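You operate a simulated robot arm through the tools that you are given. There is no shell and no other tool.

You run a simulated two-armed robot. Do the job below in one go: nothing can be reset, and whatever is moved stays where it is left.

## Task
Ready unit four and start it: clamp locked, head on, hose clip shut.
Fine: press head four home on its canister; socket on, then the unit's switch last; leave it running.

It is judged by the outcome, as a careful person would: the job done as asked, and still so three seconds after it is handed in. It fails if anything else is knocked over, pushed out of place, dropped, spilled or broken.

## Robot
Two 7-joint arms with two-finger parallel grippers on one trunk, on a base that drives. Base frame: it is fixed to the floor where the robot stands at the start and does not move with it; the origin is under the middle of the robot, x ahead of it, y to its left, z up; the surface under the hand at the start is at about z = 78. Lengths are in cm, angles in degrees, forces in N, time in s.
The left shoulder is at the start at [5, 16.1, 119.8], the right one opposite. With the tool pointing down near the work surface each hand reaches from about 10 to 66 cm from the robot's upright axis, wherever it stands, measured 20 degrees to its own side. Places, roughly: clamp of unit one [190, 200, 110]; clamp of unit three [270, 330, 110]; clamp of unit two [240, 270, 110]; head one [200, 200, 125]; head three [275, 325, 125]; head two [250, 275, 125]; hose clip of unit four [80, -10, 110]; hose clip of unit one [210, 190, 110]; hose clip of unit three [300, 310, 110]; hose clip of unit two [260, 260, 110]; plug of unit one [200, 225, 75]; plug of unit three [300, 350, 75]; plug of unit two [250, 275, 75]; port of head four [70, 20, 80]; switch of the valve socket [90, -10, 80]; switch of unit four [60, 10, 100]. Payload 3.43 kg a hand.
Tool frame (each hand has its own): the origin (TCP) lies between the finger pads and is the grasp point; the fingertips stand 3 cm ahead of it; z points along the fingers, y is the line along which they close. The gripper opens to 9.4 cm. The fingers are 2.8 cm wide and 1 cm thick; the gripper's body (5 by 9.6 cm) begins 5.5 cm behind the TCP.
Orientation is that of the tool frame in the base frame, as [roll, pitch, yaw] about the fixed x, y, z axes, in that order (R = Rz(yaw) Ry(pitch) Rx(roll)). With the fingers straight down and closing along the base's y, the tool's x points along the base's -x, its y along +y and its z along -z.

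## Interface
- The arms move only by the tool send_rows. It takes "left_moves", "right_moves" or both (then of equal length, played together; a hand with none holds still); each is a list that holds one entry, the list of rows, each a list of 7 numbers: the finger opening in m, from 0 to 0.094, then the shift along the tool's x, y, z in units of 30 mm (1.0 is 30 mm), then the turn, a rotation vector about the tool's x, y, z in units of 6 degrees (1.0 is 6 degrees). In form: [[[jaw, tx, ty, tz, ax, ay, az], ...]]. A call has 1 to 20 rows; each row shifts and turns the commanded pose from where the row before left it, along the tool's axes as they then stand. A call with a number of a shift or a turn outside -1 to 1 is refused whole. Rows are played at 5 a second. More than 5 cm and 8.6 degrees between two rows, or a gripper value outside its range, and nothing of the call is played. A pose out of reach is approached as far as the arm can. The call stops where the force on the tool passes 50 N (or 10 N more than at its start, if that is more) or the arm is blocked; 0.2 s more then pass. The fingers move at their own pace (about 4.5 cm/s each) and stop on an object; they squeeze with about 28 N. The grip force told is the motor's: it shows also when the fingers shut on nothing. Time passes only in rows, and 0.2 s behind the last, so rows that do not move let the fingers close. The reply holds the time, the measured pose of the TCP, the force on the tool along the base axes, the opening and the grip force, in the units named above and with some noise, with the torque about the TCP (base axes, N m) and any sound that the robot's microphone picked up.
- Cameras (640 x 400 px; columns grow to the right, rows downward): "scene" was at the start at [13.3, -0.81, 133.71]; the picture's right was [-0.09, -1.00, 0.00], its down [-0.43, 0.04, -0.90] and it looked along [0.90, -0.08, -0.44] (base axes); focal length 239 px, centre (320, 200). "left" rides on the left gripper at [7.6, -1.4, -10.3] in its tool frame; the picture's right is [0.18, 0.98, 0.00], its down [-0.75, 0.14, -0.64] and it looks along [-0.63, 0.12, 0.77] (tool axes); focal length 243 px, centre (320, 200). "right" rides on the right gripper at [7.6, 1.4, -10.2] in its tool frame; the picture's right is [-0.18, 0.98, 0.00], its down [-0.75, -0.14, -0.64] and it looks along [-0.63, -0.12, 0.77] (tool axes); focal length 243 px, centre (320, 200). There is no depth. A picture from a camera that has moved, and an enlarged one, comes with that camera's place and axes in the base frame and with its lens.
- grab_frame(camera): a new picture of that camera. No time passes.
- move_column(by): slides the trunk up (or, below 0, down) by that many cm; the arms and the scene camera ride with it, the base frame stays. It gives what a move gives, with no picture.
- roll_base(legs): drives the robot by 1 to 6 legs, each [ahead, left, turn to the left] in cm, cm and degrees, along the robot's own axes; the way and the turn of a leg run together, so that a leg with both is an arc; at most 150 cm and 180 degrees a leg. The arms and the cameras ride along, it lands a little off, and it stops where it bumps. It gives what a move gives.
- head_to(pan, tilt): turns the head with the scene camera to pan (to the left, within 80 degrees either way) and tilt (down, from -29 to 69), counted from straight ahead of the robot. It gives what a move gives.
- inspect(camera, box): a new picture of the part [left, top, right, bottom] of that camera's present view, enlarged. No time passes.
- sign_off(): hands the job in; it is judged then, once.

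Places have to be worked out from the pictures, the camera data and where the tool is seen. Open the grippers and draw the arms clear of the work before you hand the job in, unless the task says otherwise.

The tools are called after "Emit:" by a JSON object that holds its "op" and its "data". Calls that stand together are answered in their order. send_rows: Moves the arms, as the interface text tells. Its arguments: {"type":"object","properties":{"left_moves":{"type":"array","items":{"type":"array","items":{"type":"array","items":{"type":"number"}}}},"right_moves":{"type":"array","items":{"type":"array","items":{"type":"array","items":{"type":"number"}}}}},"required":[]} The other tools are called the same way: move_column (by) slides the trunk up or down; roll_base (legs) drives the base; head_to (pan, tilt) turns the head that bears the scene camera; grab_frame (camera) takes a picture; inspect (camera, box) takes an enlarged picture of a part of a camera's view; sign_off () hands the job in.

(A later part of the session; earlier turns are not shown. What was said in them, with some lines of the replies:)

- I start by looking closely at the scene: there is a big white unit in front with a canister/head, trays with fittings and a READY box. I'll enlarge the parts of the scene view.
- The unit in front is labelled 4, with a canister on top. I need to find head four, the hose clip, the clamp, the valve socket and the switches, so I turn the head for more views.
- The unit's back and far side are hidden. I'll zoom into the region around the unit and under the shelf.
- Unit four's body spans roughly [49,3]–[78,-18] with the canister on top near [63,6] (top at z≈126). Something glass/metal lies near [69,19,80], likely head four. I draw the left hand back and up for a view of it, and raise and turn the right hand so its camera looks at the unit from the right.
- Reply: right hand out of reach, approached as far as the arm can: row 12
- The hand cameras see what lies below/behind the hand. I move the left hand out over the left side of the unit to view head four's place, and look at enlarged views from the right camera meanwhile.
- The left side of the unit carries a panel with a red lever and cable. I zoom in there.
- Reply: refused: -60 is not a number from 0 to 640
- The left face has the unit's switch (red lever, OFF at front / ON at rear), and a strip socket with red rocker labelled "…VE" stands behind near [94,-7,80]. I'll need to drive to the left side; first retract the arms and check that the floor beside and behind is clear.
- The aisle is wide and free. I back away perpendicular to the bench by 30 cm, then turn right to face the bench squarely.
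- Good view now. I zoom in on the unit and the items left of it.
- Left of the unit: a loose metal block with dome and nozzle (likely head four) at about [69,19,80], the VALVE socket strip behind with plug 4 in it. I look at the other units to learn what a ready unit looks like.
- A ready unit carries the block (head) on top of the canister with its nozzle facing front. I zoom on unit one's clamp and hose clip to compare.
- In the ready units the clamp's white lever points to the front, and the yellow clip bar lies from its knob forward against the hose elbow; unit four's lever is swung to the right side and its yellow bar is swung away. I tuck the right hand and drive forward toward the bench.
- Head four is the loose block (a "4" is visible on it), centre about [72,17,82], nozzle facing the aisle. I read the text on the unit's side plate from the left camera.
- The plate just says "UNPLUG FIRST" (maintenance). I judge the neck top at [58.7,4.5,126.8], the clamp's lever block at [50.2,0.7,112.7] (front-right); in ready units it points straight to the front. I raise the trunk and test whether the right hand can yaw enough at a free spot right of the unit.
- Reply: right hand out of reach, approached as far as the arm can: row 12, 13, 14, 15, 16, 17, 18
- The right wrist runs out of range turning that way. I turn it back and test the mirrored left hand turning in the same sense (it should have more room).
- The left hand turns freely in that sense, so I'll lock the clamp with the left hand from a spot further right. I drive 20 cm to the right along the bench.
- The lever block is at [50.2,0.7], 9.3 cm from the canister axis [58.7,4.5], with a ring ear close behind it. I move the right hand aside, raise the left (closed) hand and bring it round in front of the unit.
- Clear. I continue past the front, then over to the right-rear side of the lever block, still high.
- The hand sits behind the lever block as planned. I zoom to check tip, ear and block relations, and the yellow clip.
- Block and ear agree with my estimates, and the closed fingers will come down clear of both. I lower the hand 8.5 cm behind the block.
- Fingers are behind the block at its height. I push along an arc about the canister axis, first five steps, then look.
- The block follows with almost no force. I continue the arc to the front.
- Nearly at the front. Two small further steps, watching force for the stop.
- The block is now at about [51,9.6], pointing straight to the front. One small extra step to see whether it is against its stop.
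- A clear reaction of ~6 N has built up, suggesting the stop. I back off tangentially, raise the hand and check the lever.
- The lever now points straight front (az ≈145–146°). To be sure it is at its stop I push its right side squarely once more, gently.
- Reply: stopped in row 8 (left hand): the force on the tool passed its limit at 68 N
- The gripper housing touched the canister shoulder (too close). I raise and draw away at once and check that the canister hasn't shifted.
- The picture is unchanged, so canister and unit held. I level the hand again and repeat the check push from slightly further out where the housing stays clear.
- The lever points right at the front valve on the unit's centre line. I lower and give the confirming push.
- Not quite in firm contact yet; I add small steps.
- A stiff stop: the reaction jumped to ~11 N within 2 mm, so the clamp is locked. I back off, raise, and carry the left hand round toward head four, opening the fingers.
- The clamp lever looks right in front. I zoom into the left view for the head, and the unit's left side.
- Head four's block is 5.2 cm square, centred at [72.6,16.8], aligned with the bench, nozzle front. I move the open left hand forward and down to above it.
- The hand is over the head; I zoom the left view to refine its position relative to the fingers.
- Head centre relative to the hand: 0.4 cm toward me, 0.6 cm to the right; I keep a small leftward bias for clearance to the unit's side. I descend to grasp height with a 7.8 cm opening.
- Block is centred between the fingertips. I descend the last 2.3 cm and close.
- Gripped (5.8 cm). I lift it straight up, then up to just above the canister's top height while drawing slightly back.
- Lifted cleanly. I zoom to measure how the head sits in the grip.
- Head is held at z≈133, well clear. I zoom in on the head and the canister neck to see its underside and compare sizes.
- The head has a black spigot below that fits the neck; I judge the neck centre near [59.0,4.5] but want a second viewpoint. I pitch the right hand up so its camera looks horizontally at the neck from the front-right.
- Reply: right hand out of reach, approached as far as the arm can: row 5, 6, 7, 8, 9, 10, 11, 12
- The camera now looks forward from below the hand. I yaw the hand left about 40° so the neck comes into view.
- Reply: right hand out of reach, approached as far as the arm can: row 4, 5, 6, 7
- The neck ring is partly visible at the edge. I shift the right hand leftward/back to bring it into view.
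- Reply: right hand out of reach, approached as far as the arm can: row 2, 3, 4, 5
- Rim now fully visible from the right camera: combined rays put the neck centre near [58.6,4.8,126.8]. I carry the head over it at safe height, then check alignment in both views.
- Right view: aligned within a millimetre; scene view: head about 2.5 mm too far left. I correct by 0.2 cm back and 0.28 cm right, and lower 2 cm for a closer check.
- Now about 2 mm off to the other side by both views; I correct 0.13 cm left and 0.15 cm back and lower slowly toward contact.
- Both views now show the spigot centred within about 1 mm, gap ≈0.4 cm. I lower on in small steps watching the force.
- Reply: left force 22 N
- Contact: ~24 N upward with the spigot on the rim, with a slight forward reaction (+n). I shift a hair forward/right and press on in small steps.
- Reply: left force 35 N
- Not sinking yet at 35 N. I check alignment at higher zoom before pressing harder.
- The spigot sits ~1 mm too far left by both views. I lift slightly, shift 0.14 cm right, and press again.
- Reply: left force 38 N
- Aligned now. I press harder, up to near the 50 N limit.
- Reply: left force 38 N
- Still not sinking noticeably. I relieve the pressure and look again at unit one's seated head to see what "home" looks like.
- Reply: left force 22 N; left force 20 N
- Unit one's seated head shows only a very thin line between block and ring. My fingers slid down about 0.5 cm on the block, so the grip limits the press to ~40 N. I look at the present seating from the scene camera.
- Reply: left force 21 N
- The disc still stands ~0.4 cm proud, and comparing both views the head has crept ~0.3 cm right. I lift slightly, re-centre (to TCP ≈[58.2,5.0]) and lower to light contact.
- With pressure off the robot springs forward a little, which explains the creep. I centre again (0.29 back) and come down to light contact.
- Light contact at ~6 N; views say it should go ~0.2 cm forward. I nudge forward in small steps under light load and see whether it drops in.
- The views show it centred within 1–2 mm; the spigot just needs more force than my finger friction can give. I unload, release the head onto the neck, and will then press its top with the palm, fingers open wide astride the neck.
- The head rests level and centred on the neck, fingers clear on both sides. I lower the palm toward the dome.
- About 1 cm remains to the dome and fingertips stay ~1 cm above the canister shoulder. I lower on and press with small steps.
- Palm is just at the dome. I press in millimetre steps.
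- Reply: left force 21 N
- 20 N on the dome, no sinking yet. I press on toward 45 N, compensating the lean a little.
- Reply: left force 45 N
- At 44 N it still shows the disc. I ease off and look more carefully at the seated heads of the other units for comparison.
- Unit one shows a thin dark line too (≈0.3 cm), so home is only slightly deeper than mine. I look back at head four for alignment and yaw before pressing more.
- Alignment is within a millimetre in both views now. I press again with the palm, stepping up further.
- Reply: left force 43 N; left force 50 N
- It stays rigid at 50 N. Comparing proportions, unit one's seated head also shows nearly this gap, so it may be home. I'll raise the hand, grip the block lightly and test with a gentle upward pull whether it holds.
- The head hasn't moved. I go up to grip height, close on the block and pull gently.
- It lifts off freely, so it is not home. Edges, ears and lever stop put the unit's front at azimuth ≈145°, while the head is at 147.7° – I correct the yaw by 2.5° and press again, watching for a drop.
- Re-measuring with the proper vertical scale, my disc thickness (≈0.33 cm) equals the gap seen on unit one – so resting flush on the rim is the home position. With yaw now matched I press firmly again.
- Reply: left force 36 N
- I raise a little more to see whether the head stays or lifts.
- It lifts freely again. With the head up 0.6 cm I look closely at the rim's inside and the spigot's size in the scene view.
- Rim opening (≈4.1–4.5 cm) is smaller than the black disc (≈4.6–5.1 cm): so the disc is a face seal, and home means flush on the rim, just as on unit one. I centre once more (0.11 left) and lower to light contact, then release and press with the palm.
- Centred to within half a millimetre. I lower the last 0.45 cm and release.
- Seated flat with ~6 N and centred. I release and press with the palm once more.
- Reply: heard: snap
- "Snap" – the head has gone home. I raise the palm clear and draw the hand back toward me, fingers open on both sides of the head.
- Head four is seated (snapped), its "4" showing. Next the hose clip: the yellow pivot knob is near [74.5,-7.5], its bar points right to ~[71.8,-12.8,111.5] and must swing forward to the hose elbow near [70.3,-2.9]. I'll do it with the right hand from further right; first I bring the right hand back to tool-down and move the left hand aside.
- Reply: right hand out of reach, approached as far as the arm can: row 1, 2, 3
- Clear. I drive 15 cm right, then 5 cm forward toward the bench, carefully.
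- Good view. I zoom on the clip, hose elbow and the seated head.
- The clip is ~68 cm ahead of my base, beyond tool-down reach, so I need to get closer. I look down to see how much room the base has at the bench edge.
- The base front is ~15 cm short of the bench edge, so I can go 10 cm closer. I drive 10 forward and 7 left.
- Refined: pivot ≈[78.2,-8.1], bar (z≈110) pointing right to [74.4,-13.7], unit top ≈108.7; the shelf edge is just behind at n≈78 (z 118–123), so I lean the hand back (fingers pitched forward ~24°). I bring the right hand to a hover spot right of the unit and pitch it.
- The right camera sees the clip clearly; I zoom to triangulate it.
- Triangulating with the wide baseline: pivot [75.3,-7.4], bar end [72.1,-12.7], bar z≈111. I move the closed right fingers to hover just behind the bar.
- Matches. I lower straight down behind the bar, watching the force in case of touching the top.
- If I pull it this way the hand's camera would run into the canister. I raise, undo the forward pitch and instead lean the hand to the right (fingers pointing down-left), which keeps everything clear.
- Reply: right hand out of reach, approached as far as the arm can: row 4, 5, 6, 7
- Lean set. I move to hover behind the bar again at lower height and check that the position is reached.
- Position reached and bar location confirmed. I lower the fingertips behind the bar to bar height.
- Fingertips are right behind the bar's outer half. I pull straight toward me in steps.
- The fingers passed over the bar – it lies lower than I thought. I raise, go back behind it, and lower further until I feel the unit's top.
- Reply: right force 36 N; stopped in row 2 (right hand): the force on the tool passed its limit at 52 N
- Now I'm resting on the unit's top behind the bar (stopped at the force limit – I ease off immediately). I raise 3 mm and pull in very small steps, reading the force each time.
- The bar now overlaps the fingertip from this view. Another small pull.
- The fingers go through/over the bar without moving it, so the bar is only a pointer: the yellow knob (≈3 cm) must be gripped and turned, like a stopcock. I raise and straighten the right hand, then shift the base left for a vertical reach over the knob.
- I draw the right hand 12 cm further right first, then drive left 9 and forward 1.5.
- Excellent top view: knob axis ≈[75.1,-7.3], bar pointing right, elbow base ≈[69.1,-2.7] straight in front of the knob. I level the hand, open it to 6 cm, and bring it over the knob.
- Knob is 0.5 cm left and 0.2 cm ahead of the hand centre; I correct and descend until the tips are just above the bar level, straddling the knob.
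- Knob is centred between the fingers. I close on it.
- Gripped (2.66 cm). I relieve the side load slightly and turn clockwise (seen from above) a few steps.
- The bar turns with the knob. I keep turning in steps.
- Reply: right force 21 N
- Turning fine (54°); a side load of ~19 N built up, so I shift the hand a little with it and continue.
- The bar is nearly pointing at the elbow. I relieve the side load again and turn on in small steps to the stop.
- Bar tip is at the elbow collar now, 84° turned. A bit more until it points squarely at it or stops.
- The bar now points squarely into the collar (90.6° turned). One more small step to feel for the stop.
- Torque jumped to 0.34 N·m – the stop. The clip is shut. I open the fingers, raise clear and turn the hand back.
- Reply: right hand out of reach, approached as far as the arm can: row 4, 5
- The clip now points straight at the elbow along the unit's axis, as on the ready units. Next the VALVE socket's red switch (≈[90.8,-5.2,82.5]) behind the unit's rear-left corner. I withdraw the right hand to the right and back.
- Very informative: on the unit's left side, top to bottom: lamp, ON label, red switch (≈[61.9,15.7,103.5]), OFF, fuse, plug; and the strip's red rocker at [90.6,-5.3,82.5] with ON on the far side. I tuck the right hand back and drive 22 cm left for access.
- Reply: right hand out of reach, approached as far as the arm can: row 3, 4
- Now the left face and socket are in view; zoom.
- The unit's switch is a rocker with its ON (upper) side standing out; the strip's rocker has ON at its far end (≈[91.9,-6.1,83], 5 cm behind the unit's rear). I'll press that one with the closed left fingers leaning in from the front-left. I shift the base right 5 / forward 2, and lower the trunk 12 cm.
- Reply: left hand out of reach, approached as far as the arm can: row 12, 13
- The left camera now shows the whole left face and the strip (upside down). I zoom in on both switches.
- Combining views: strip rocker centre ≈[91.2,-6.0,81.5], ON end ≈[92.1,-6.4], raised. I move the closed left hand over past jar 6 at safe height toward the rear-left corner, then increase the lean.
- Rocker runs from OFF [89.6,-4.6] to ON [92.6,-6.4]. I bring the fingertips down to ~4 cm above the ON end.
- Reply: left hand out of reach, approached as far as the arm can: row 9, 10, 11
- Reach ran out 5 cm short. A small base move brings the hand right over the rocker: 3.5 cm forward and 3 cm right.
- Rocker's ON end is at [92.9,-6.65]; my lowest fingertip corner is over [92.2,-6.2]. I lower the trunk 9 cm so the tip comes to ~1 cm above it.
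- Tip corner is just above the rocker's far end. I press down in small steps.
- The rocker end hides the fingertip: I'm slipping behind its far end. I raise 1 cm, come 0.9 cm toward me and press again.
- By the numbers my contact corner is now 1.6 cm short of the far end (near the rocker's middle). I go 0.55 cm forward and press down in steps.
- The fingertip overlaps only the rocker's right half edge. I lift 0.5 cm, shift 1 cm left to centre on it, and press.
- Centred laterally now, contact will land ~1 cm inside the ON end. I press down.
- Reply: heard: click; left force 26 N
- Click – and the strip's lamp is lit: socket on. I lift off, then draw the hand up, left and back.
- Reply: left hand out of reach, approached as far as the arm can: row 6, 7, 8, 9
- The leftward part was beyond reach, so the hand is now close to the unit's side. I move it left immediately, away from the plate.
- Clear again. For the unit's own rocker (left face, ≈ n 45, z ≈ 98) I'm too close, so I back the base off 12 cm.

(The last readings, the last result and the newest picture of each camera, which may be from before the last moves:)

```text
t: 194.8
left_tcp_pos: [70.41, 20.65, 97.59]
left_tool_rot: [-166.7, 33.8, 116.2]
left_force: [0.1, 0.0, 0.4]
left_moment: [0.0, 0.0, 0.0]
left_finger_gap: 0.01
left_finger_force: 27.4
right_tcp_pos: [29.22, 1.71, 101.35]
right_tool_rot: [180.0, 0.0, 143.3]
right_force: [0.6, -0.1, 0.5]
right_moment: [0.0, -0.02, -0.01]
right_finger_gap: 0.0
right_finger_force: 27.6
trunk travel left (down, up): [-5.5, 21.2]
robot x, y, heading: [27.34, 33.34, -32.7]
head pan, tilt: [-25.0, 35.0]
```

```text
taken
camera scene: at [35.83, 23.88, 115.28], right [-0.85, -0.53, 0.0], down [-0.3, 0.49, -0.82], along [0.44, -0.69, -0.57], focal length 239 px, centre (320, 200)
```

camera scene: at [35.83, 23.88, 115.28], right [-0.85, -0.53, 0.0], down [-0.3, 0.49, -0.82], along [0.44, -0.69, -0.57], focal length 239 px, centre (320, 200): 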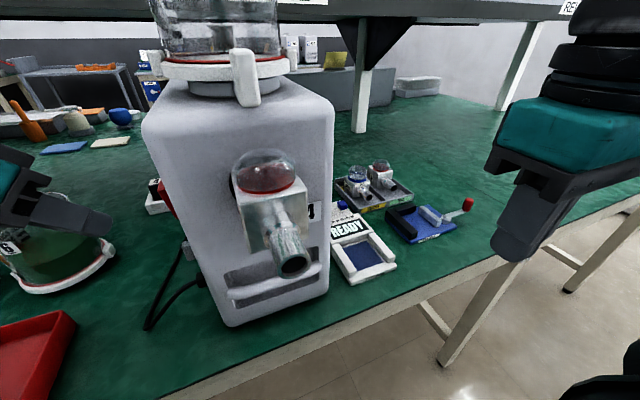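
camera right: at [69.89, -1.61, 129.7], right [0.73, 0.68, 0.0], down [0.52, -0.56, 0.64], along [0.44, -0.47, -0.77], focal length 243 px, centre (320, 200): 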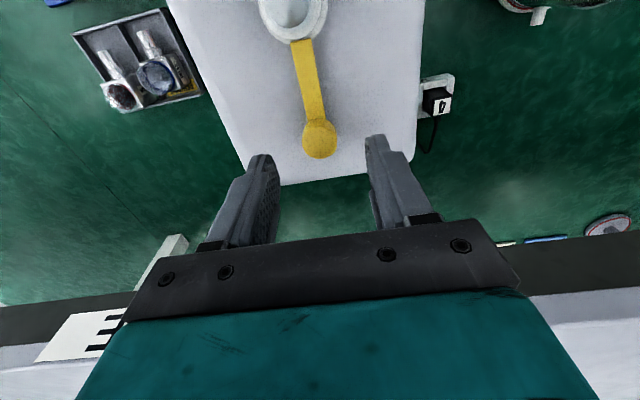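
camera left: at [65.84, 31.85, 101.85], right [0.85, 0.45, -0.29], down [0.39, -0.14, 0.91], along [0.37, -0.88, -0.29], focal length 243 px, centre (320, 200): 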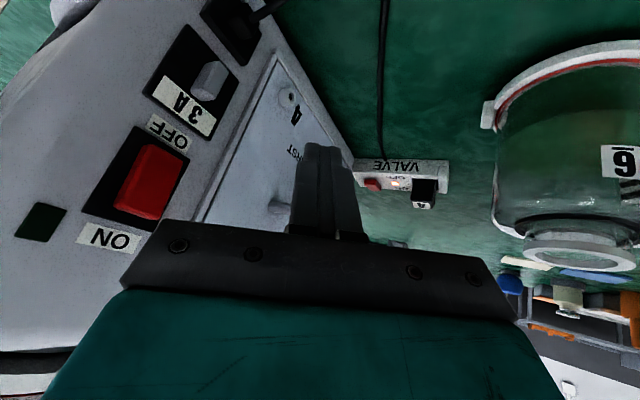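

Emit:
{"op": "inspect", "data": {"camera": "left", "box": [60, 90, 220, 260]}}

Emit:
{"op": "inspect", "data": {"camera": "scene", "box": [130, 160, 210, 270]}}

```text
2.35 times, centred on (140, 175) of left
camera zoom: at [65.84, 31.85, 101.85], right [0.85, 0.45, -0.29], down [0.39, -0.14, 0.91], along [0.37, -0.88, -0.29], focal length 571 px, centre (744, 259)
```

zoom: 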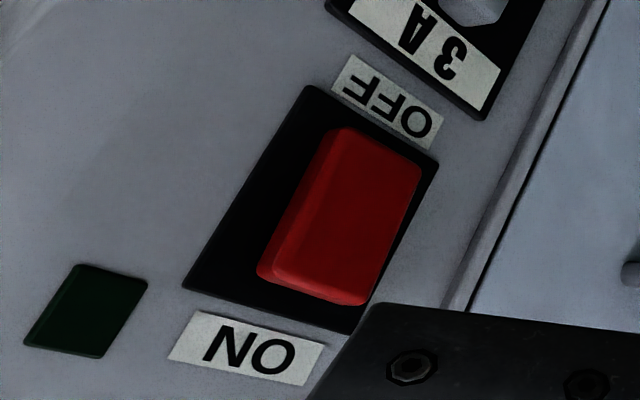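

```text
3.64 times, centred on (170, 215) of scene
camera zoom: at [35.83, 23.88, 115.28], right [-0.85, -0.53, 0.0], down [-0.3, 0.49, -0.82], along [0.44, -0.69, -0.57], focal length 870 px, centre (866, 146)
```

zoom: 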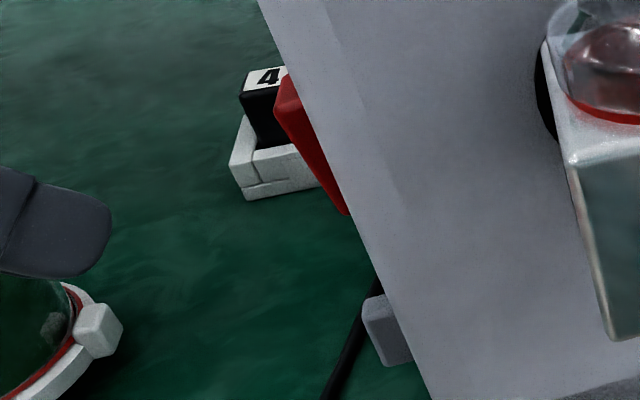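

Switch located: ON (upper) end stands out at about [62.2,14.6,101.5], lower end [61.9,14.3,97.3]. I bring the fingertip corner beside the upper half, just short of contact.

Emit:
{"op": "send_rows", "data": {"left_moves": [[[0, 0.11, -0.452, -0.616, 0, 0, 0], [0, 0.11, -0.452, -0.616, 0, 0, 0], [0, 0.11, -0.452, -0.616, 0, 0, 0], [0, -0.247, -0.431, 0.271, 0, 0, 0], [0, -0.247, -0.431, 0.271, 0, 0, 0], [0, 0, 0, 0, 0, 0, 0]]]}}

Emit:
{"op": "grab_frame", "data": {"camera": "left"}}

Emit:
{"op": "inspect", "data": {"camera": "scene", "box": [110, 140, 210, 260]}}

```text
t: 196.2
left_tcp_pos: [64.23, 20.46, 102.45]
left_tool_rot: [-166.8, 33.8, 116.1]
left_force: [-0.5, 0.4, 0.1]
left_moment: [-0.03, 0.02, 0.01]
left_finger_gap: 0.02
left_finger_force: 28.1
right_tcp_pos: [29.21, 1.69, 101.26]
right_tool_rot: [180.0, 0.0, 143.3]
right_force: [-0.1, -0.1, 0.3]
right_moment: [-0.01, -0.01, 0.02]
right_finger_gap: 0.0
right_finger_force: 28.2
trunk travel left (down, up): [-5.5, 21.2]
robot x, y, heading: [27.47, 33.67, -33.0]
head pan, tilt: [-25.0, 35.0]
```

```text
taken
camera left: at [59.76, 31.67, 106.7], right [0.85, 0.45, -0.29], down [0.39, -0.14, 0.91], along [0.37, -0.88, -0.29], focal length 243 px, centre (320, 200)
```

left: 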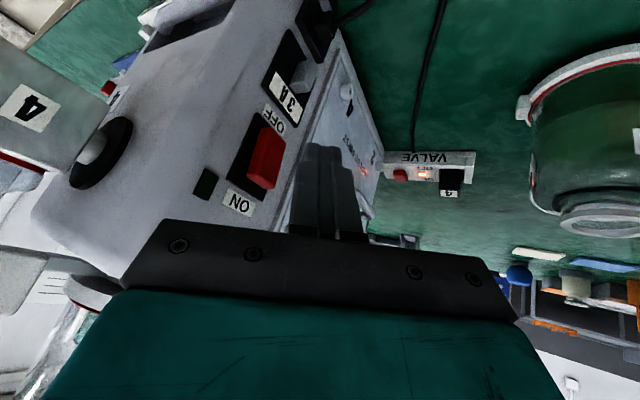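

```text
3.33 times, centred on (160, 200) of scene
camera zoom: at [35.83, 23.88, 115.28], right [-0.85, -0.53, 0.0], down [-0.3, 0.49, -0.82], along [0.44, -0.69, -0.57], focal length 797 px, centre (853, 200)
```

zoom: 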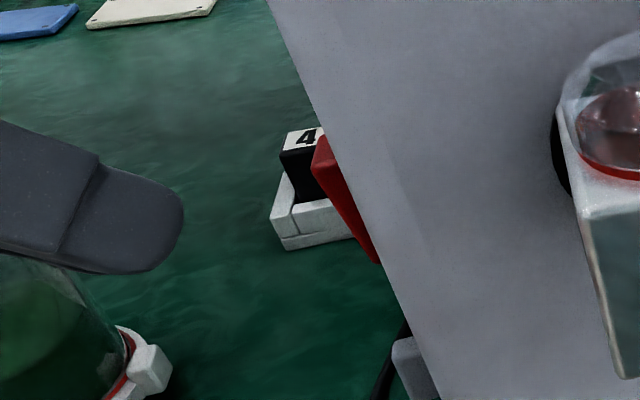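

Aligned in height and depth. I move right toward the rocker's upper end in small steps.

Emit:
{"op": "send_rows", "data": {"left_moves": [[[0, -0.145, -0.254, 0.16, 0, 0, 0], [0, -0.145, -0.254, 0.16, 0, 0, 0], [0, -0.073, -0.127, 0.08, 0, 0, 0], [0, 0, 0, 0, 0, 0, 0]]]}}

Emit:
{"op": "grab_frame", "data": {"camera": "left"}}

Emit:
{"op": "inspect", "data": {"camera": "scene", "box": [110, 140, 210, 260]}}

```text
t: 197.2
left_tcp_pos: [62.91, 18.28, 102.44]
left_tool_rot: [-166.7, 33.8, 116.1]
left_force: [-0.1, 0.1, -0.3]
left_moment: [-0.02, -0.04, -0.02]
left_finger_gap: 0.01
left_finger_force: 28.7
right_tcp_pos: [29.15, 1.69, 101.19]
right_tool_rot: [179.9, 0.0, 143.2]
right_force: [0.1, 0.3, 0.0]
right_moment: [0.01, 0.03, 0.0]
right_finger_gap: 0.0
right_finger_force: 28.6
trunk travel left (down, up): [-5.5, 21.2]
robot x, y, heading: [27.76, 33.8, -32.8]
head pan, tilt: [-25.0, 35.0]
```

```text
taken
camera left: at [58.39, 29.52, 106.7], right [0.85, 0.45, -0.29], down [0.39, -0.14, 0.91], along [0.37, -0.88, -0.29], focal length 243 px, centre (320, 200)
```

left: 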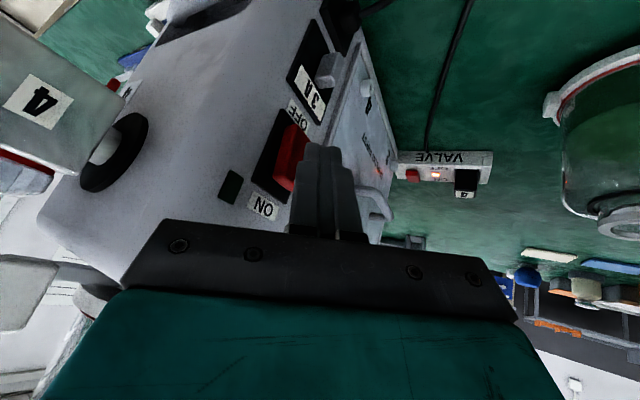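

```text
3.33 times, centred on (160, 200) of scene
camera zoom: at [35.83, 23.88, 115.28], right [-0.85, -0.53, 0.0], down [-0.3, 0.49, -0.82], along [0.44, -0.69, -0.57], focal length 797 px, centre (853, 200)
```

zoom: 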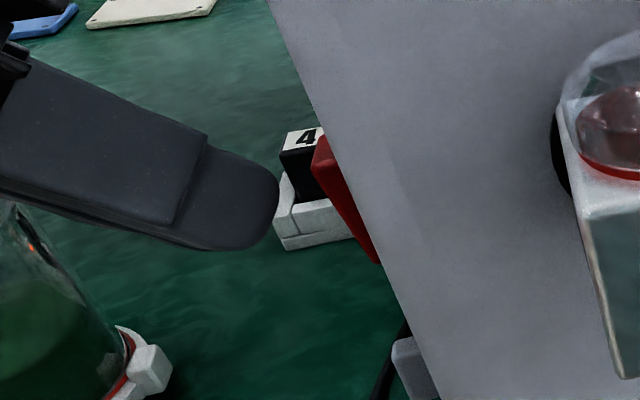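

The rounded tip would land a bit near the rocker's middle; I raise 0.7 cm and then press in to the right.

Emit:
{"op": "send_rows", "data": {"left_moves": [[[0, -0.13, -0.045, -0.189, 0, 0, 0], [0, -0.073, -0.127, 0.08, 0, 0, 0], [0, -0.073, -0.127, 0.08, 0, 0, 0], [0, 0, 0, 0, 0, 0, 0]]]}}

Emit:
{"op": "inspect", "data": {"camera": "scene", "box": [110, 140, 210, 260]}}

Emit:
{"op": "inspect", "data": {"camera": "left", "box": [220, 90, 380, 240]}}

```text
t: 198.2
left_tcp_pos: [62.43, 17.45, 103.0]
left_tool_rot: [-166.6, 33.8, 116.1]
left_force: [0.3, 0.1, -0.4]
left_moment: [0.01, -0.02, 0.0]
left_finger_gap: 0.0
left_finger_force: 27.9
right_tcp_pos: [29.12, 1.76, 101.2]
right_tool_rot: [-180.0, 0.0, 143.4]
right_force: [0.9, 0.1, -0.6]
right_moment: [0.0, 0.01, 0.04]
right_finger_gap: 0.0
right_finger_force: 27.6
trunk travel left (down, up): [-5.5, 21.2]
robot x, y, heading: [27.61, 33.05, -32.9]
head pan, tilt: [-25.0, 35.0]
```

```text
3.33 times, centred on (160, 200) of scene
camera zoom: at [35.83, 23.88, 115.28], right [-0.85, -0.53, 0.0], down [-0.3, 0.49, -0.82], along [0.44, -0.69, -0.57], focal length 797 px, centre (853, 200)
```

zoom: 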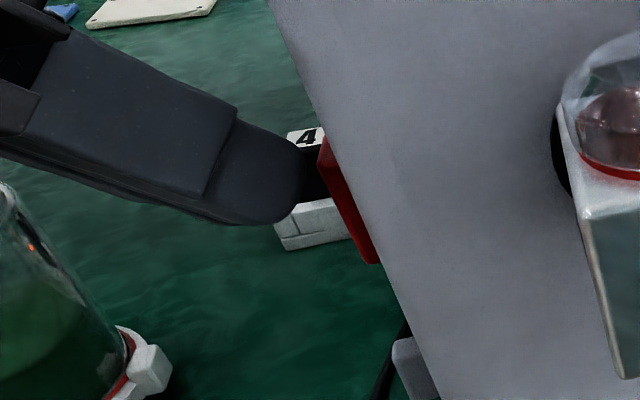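

```text
2.67 times, centred on (300, 165) of left
camera zoom: at [57.88, 28.69, 107.35], right [0.85, 0.45, -0.29], down [0.39, -0.14, 0.91], along [0.37, -0.88, -0.29], focal length 647 px, centre (373, 293)
```

zoom: 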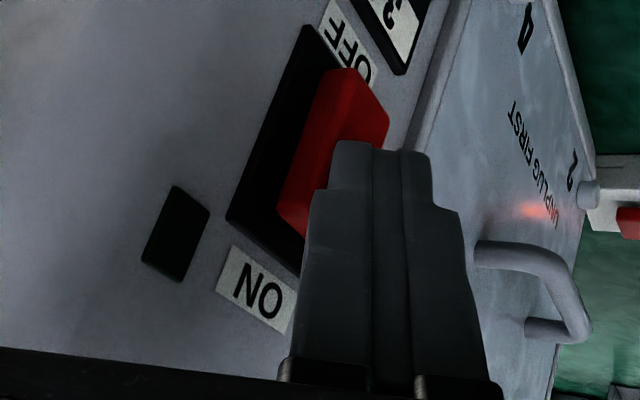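

Nearly touching the upper half. I continue in.

Emit:
{"op": "send_rows", "data": {"left_moves": [[[0, -0.073, -0.127, 0.08, 0, 0, 0], [0, -0.073, -0.127, 0.08, 0, 0, 0], [0, 0, 0, 0, 0, 0, 0]]]}}

Emit:
{"op": "inspect", "data": {"camera": "scene", "box": [110, 140, 210, 260]}}

```text
t: 199.1
left_tcp_pos: [61.77, 16.94, 103.03]
left_tool_rot: [-166.7, 33.9, 116.1]
left_force: [1.3, 18.8, 1.7]
left_moment: [0.23, -0.01, -0.04]
left_finger_gap: 0.0
left_finger_force: 27.8
right_tcp_pos: [29.08, 1.87, 101.39]
right_tool_rot: [-179.8, 0.1, 143.3]
right_force: [0.7, 0.1, 0.0]
right_moment: [0.02, 0.01, -0.01]
right_finger_gap: 0.02
right_finger_force: 27.9
trunk travel left (down, up): [-5.5, 21.2]
robot x, y, heading: [27.75, 33.7, -32.7]
head pan, tilt: [-25.0, 35.0]
heard: click
```

```text
3.33 times, centred on (160, 200) of scene
camera zoom: at [35.84, 24.08, 115.3], right [-0.85, -0.53, 0.0], down [-0.3, 0.48, -0.82], along [0.44, -0.7, -0.57], focal length 797 px, centre (853, 200)
```

zoom: 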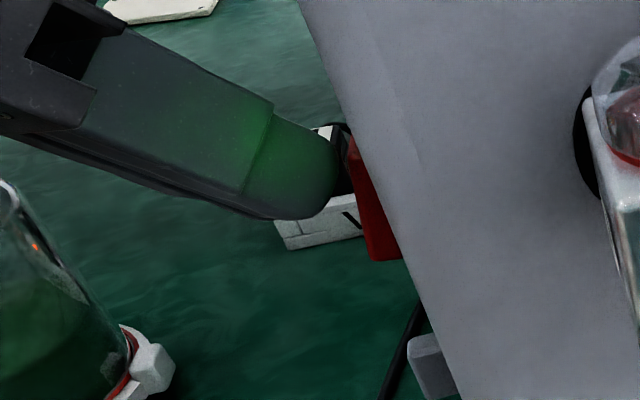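

Click, and green light from the lamp shines on the fingers: unit four is running. I back the hand straight off to the left.

Emit:
{"op": "send_rows", "data": {"left_moves": [[[0, 0.073, 0.127, -0.08, 0, 0, 0], [0, 0.218, 0.381, -0.24, 0, 0, 0], [0, 0.363, 0.634, -0.399, 0, 0, 0], [0, 0.363, 0.634, -0.399, 0, 0, 0], [0, 0.363, 0.634, -0.399, 0, 0, 0], [0, 0, 0, 0, 0, 0, 0]]]}}

Emit:
{"op": "grab_frame", "data": {"camera": "left"}}

Emit:
{"op": "grab_frame", "data": {"camera": "scene"}}

```text
t: 200.4
left_tcp_pos: [66.72, 24.6, 103.09]
left_tool_rot: [-166.6, 33.8, 116.1]
left_force: [-0.7, 0.2, -0.3]
left_moment: [-0.01, 0.0, 0.01]
left_finger_gap: 0.0
left_finger_force: 28.2
right_tcp_pos: [29.1, 1.64, 101.39]
right_tool_rot: [-180.0, -0.1, 143.4]
right_force: [-0.1, 0.0, -0.3]
right_moment: [0.0, 0.01, 0.02]
right_finger_gap: 0.0
right_finger_force: 28.4
trunk travel left (down, up): [-5.5, 21.2]
robot x, y, heading: [27.69, 33.48, -32.9]
head pan, tilt: [-25.0, 35.0]
```

```text
taken
camera left: at [62.37, 35.85, 107.37], right [0.85, 0.45, -0.29], down [0.39, -0.14, 0.91], along [0.36, -0.88, -0.29], focal length 243 px, centre (320, 200)
```

left: 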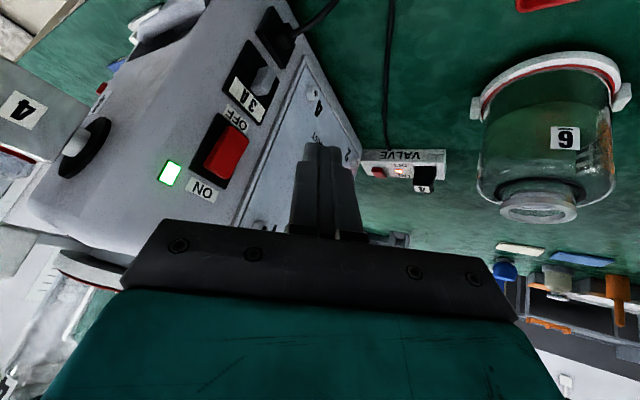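

```text
taken
camera scene: at [35.83, 23.88, 115.28], right [-0.85, -0.53, 0.0], down [-0.3, 0.49, -0.82], along [0.44, -0.69, -0.57], focal length 239 px, centre (320, 200)
```

scene: 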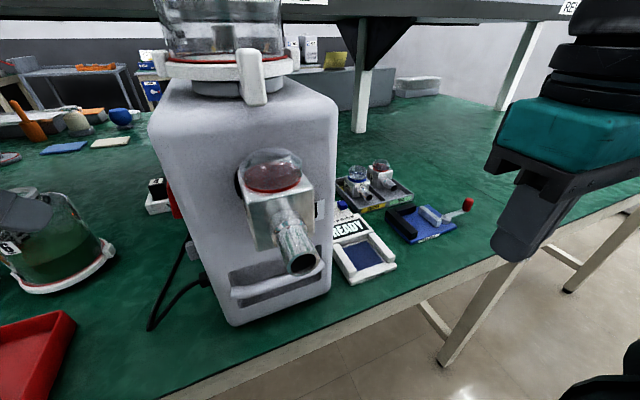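

The green lamp is lit and the socket's lamp too. The unit may have shifted a few millimetres from the press; I compare the same zoom as before.

Emit:
{"op": "inspect", "data": {"camera": "scene", "box": [110, 140, 210, 260]}}

Emit:
{"op": "inspect", "data": {"camera": "left", "box": [60, 60, 260, 240]}}

```text
3.33 times, centred on (160, 200) of scene
camera zoom: at [35.83, 23.88, 115.28], right [-0.85, -0.53, 0.0], down [-0.3, 0.49, -0.82], along [0.44, -0.69, -0.57], focal length 797 px, centre (853, 200)
```

zoom: 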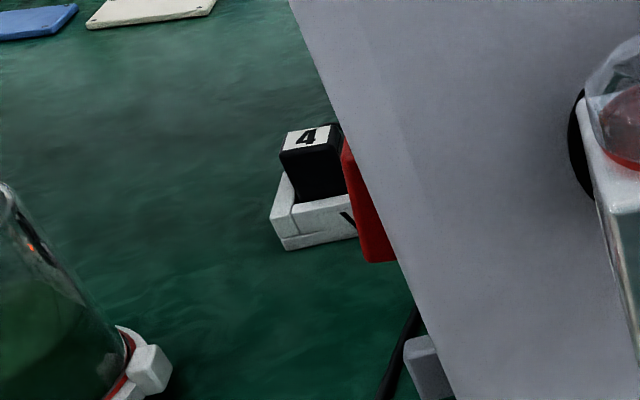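

```text
2.22 times, centred on (160, 150) of left
camera zoom: at [62.37, 35.85, 107.37], right [0.85, 0.45, -0.29], down [0.39, -0.14, 0.91], along [0.36, -0.88, -0.29], focal length 539 px, centre (676, 311)
```

zoom: 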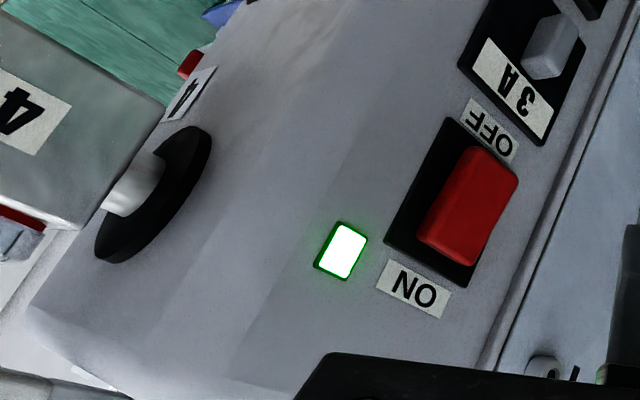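

Socket lamp and unit lamp are lit, rocker at ON; the unit slid about 6 mm only. Now I back the robot away, raise the trunk, and open the grippers, then check everything.

Emit:
{"op": "roll_base", "data": {"legs": [[-25, 0, 0]]}}

Emit:
{"op": "move_column", "data": {"by": 20}}

Emit:
{"op": "send_rows", "data": {"left_moves": [[[0.08, 0, 0, 0, 0, 0, 0], [0.08, 0, 0, 0, 0, 0, 0], [0.08, 0, 0, 0, 0, 0, 0], [0.08, 0, 0, 0, 0, 0, 0]]], "right_moves": [[[0.08, 0, 0, 0, 0, 0, 0], [0.08, 0, 0, 0, 0, 0, 0], [0.08, 0, 0, 0, 0, 0, 0], [0.08, 0, 0, 0, 0, 0, 0]]]}}

Emit:
{"op": "head_to", "data": {"pan": 0, "tilt": 25}}

Emit:
{"op": "grab_frame", "data": {"camera": "scene"}}

```text
t: 202.3
left_tcp_pos: [45.69, 38.34, 103.05]
left_tool_rot: [-166.6, 33.7, 116.2]
left_force: [1.1, 0.8, -0.5]
left_moment: [0.0, -0.01, -0.02]
left_finger_gap: 0.0
left_finger_force: 27.6
right_tcp_pos: [8.07, 15.45, 101.22]
right_tool_rot: [-180.0, 0.1, 143.5]
right_force: [0.1, 0.3, -0.4]
right_moment: [0.01, 0.02, 0.02]
right_finger_gap: 0.0
right_finger_force: 28.0
trunk travel left (down, up): [-5.5, 21.2]
robot x, y, heading: [6.71, 47.25, -32.9]
head pan, tilt: [-25.0, 35.0]
```

```text
t: 204.4
left_tcp_pos: [45.81, 38.51, 123.07]
left_tool_rot: [-166.7, 33.7, 116.2]
left_force: [0.9, -0.4, -0.8]
left_moment: [-0.02, 0.01, 0.02]
left_finger_gap: 0.02
left_finger_force: 27.6
right_tcp_pos: [8.01, 15.41, 121.29]
right_tool_rot: [-179.9, 0.0, 143.5]
right_force: [-0.4, 0.3, -0.2]
right_moment: [-0.02, 0.0, 0.02]
right_finger_gap: 0.0
right_finger_force: 28.6
trunk travel left (down, up): [-25.5, 1.2]
robot x, y, heading: [6.4, 47.34, -32.7]
head pan, tilt: [-25.0, 35.0]
```

```text
t: 205.4
left_tcp_pos: [45.65, 38.29, 122.98]
left_tool_rot: [-166.7, 33.7, 116.2]
left_force: [-0.1, -0.4, -0.1]
left_moment: [0.01, 0.0, 0.01]
left_finger_gap: 7.99
left_finger_force: 0.0
right_tcp_pos: [8.03, 15.45, 121.27]
right_tool_rot: [-180.0, 0.0, 143.4]
right_force: [0.2, -0.7, 0.4]
right_moment: [0.0, 0.01, -0.01]
right_finger_gap: 8.01
right_finger_force: 0.1
trunk travel left (down, up): [-25.5, 1.2]
robot x, y, heading: [6.6, 47.41, -32.7]
head pan, tilt: [-25.0, 35.0]
```

```text
t: 206.3
left_tcp_pos: [45.64, 38.5, 123.04]
left_tool_rot: [-166.7, 33.8, 116.1]
left_force: [-0.7, -0.4, -1.3]
left_moment: [-0.03, 0.0, -0.05]
left_finger_gap: 8.02
left_finger_force: 0.0
right_tcp_pos: [7.96, 15.42, 121.29]
right_tool_rot: [-180.0, 0.0, 143.5]
right_force: [-0.1, 0.4, -0.5]
right_moment: [-0.02, -0.02, -0.01]
right_finger_gap: 7.98
right_finger_force: 0.0
trunk travel left (down, up): [-25.5, 1.2]
robot x, y, heading: [6.18, 47.09, -32.9]
head pan, tilt: [0.0, 25.0]
```

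```text
taken
camera scene: at [17.75, 40.0, 136.85], right [-0.54, -0.84, 0.0], down [-0.36, 0.23, -0.91], along [0.76, -0.49, -0.42], focal length 239 px, centre (320, 200)
```

scene: 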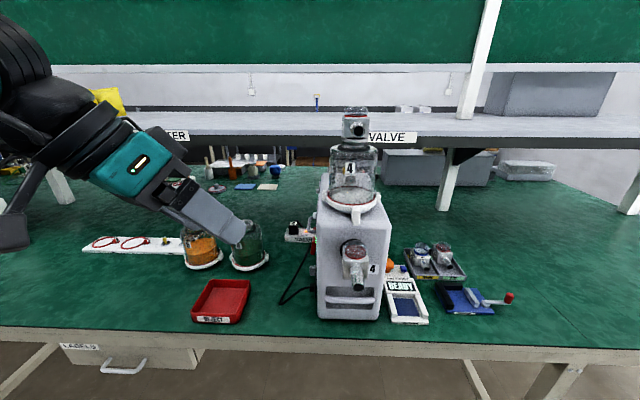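

Emit:
{"op": "inspect", "data": {"camera": "scene", "box": [300, 95, 420, 210]}}

Emit:
{"op": "inspect", "data": {"camera": "scene", "box": [270, 200, 480, 330]}}

Emit:
{"op": "inspect", "data": {"camera": "scene", "box": [280, 210, 330, 260]}}

```text
3.48 times, centred on (360, 152) of scene
camera zoom: at [17.75, 40.0, 136.85], right [-0.54, -0.84, 0.0], down [-0.36, 0.23, -0.91], along [0.76, -0.49, -0.42], focal length 832 px, centre (181, 365)
```

zoom: 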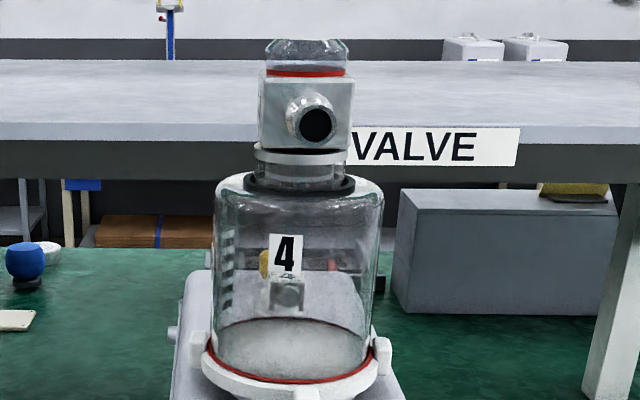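

```text
3.05 times, centred on (375, 265) of scene
camera zoom: at [17.75, 40.0, 136.85], right [-0.54, -0.84, 0.0], down [-0.36, 0.23, -0.91], along [0.76, -0.49, -0.42], focal length 729 px, centre (152, 2)
```

zoom: 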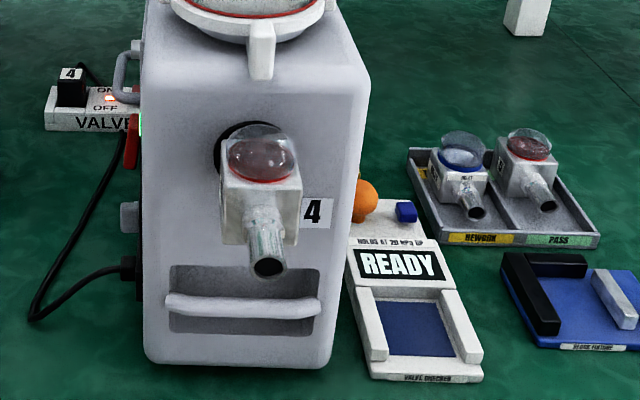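

```text
8.00 times, centred on (305, 235) of scene
camera zoom: at [17.75, 40.0, 136.85], right [-0.54, -0.84, 0.0], down [-0.36, 0.23, -0.91], along [0.76, -0.49, -0.42], focal length 1913 px, centre (440, -80)
```

zoom: 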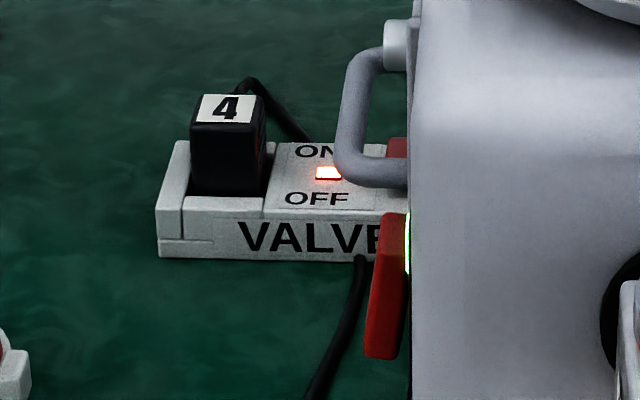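

Final check: clamp lever locked at the front, head four seated on its canister, hose clip shut on the elbow, socket lamp red-lit, unit lamp green-lit with its rocker at ON, and everything else is standing as before. The grippers are open and the arms are clear of the bench, so I hand in.

Emit:
{"op": "sign_off", "data": {}}

```text
The job is handed in.
```

Unit four is running and I've handed the job in; I haven't seen the verdict. Both lamps are lit: red on the VALVE socket, green on the unit.

- **Clamp:** locked. The lever points straight to the front like the ready units, and it stopped hard when I pushed it. I heard no click from it.
- **Head four:** pressed onto its canister until it snapped. It took several tries to line it up; earlier presses reached about 50 N without seating.
- **Hose clip:** shut. I turned the yellow knob about 90° until its bar met the hose elbow and stopped.
- **Socket, then unit switch:** switched on in that order, and each clicked.

**Knocks along the way:**
- Pressing the unit's switch slid unit four about 6 mm to the right.
- The gripper briefly hit the canister's shoulder at 68 N while I was checking the clamp.
- A fingertip pressed the unit's top at about 52 N near the clip.

I saw no damage, and nothing tipped or moved in the final pictures. I couldn't see the valve card beside the unit, so I don't know whether the slide touched it. The grippers are open and both arms are clear of the bench.
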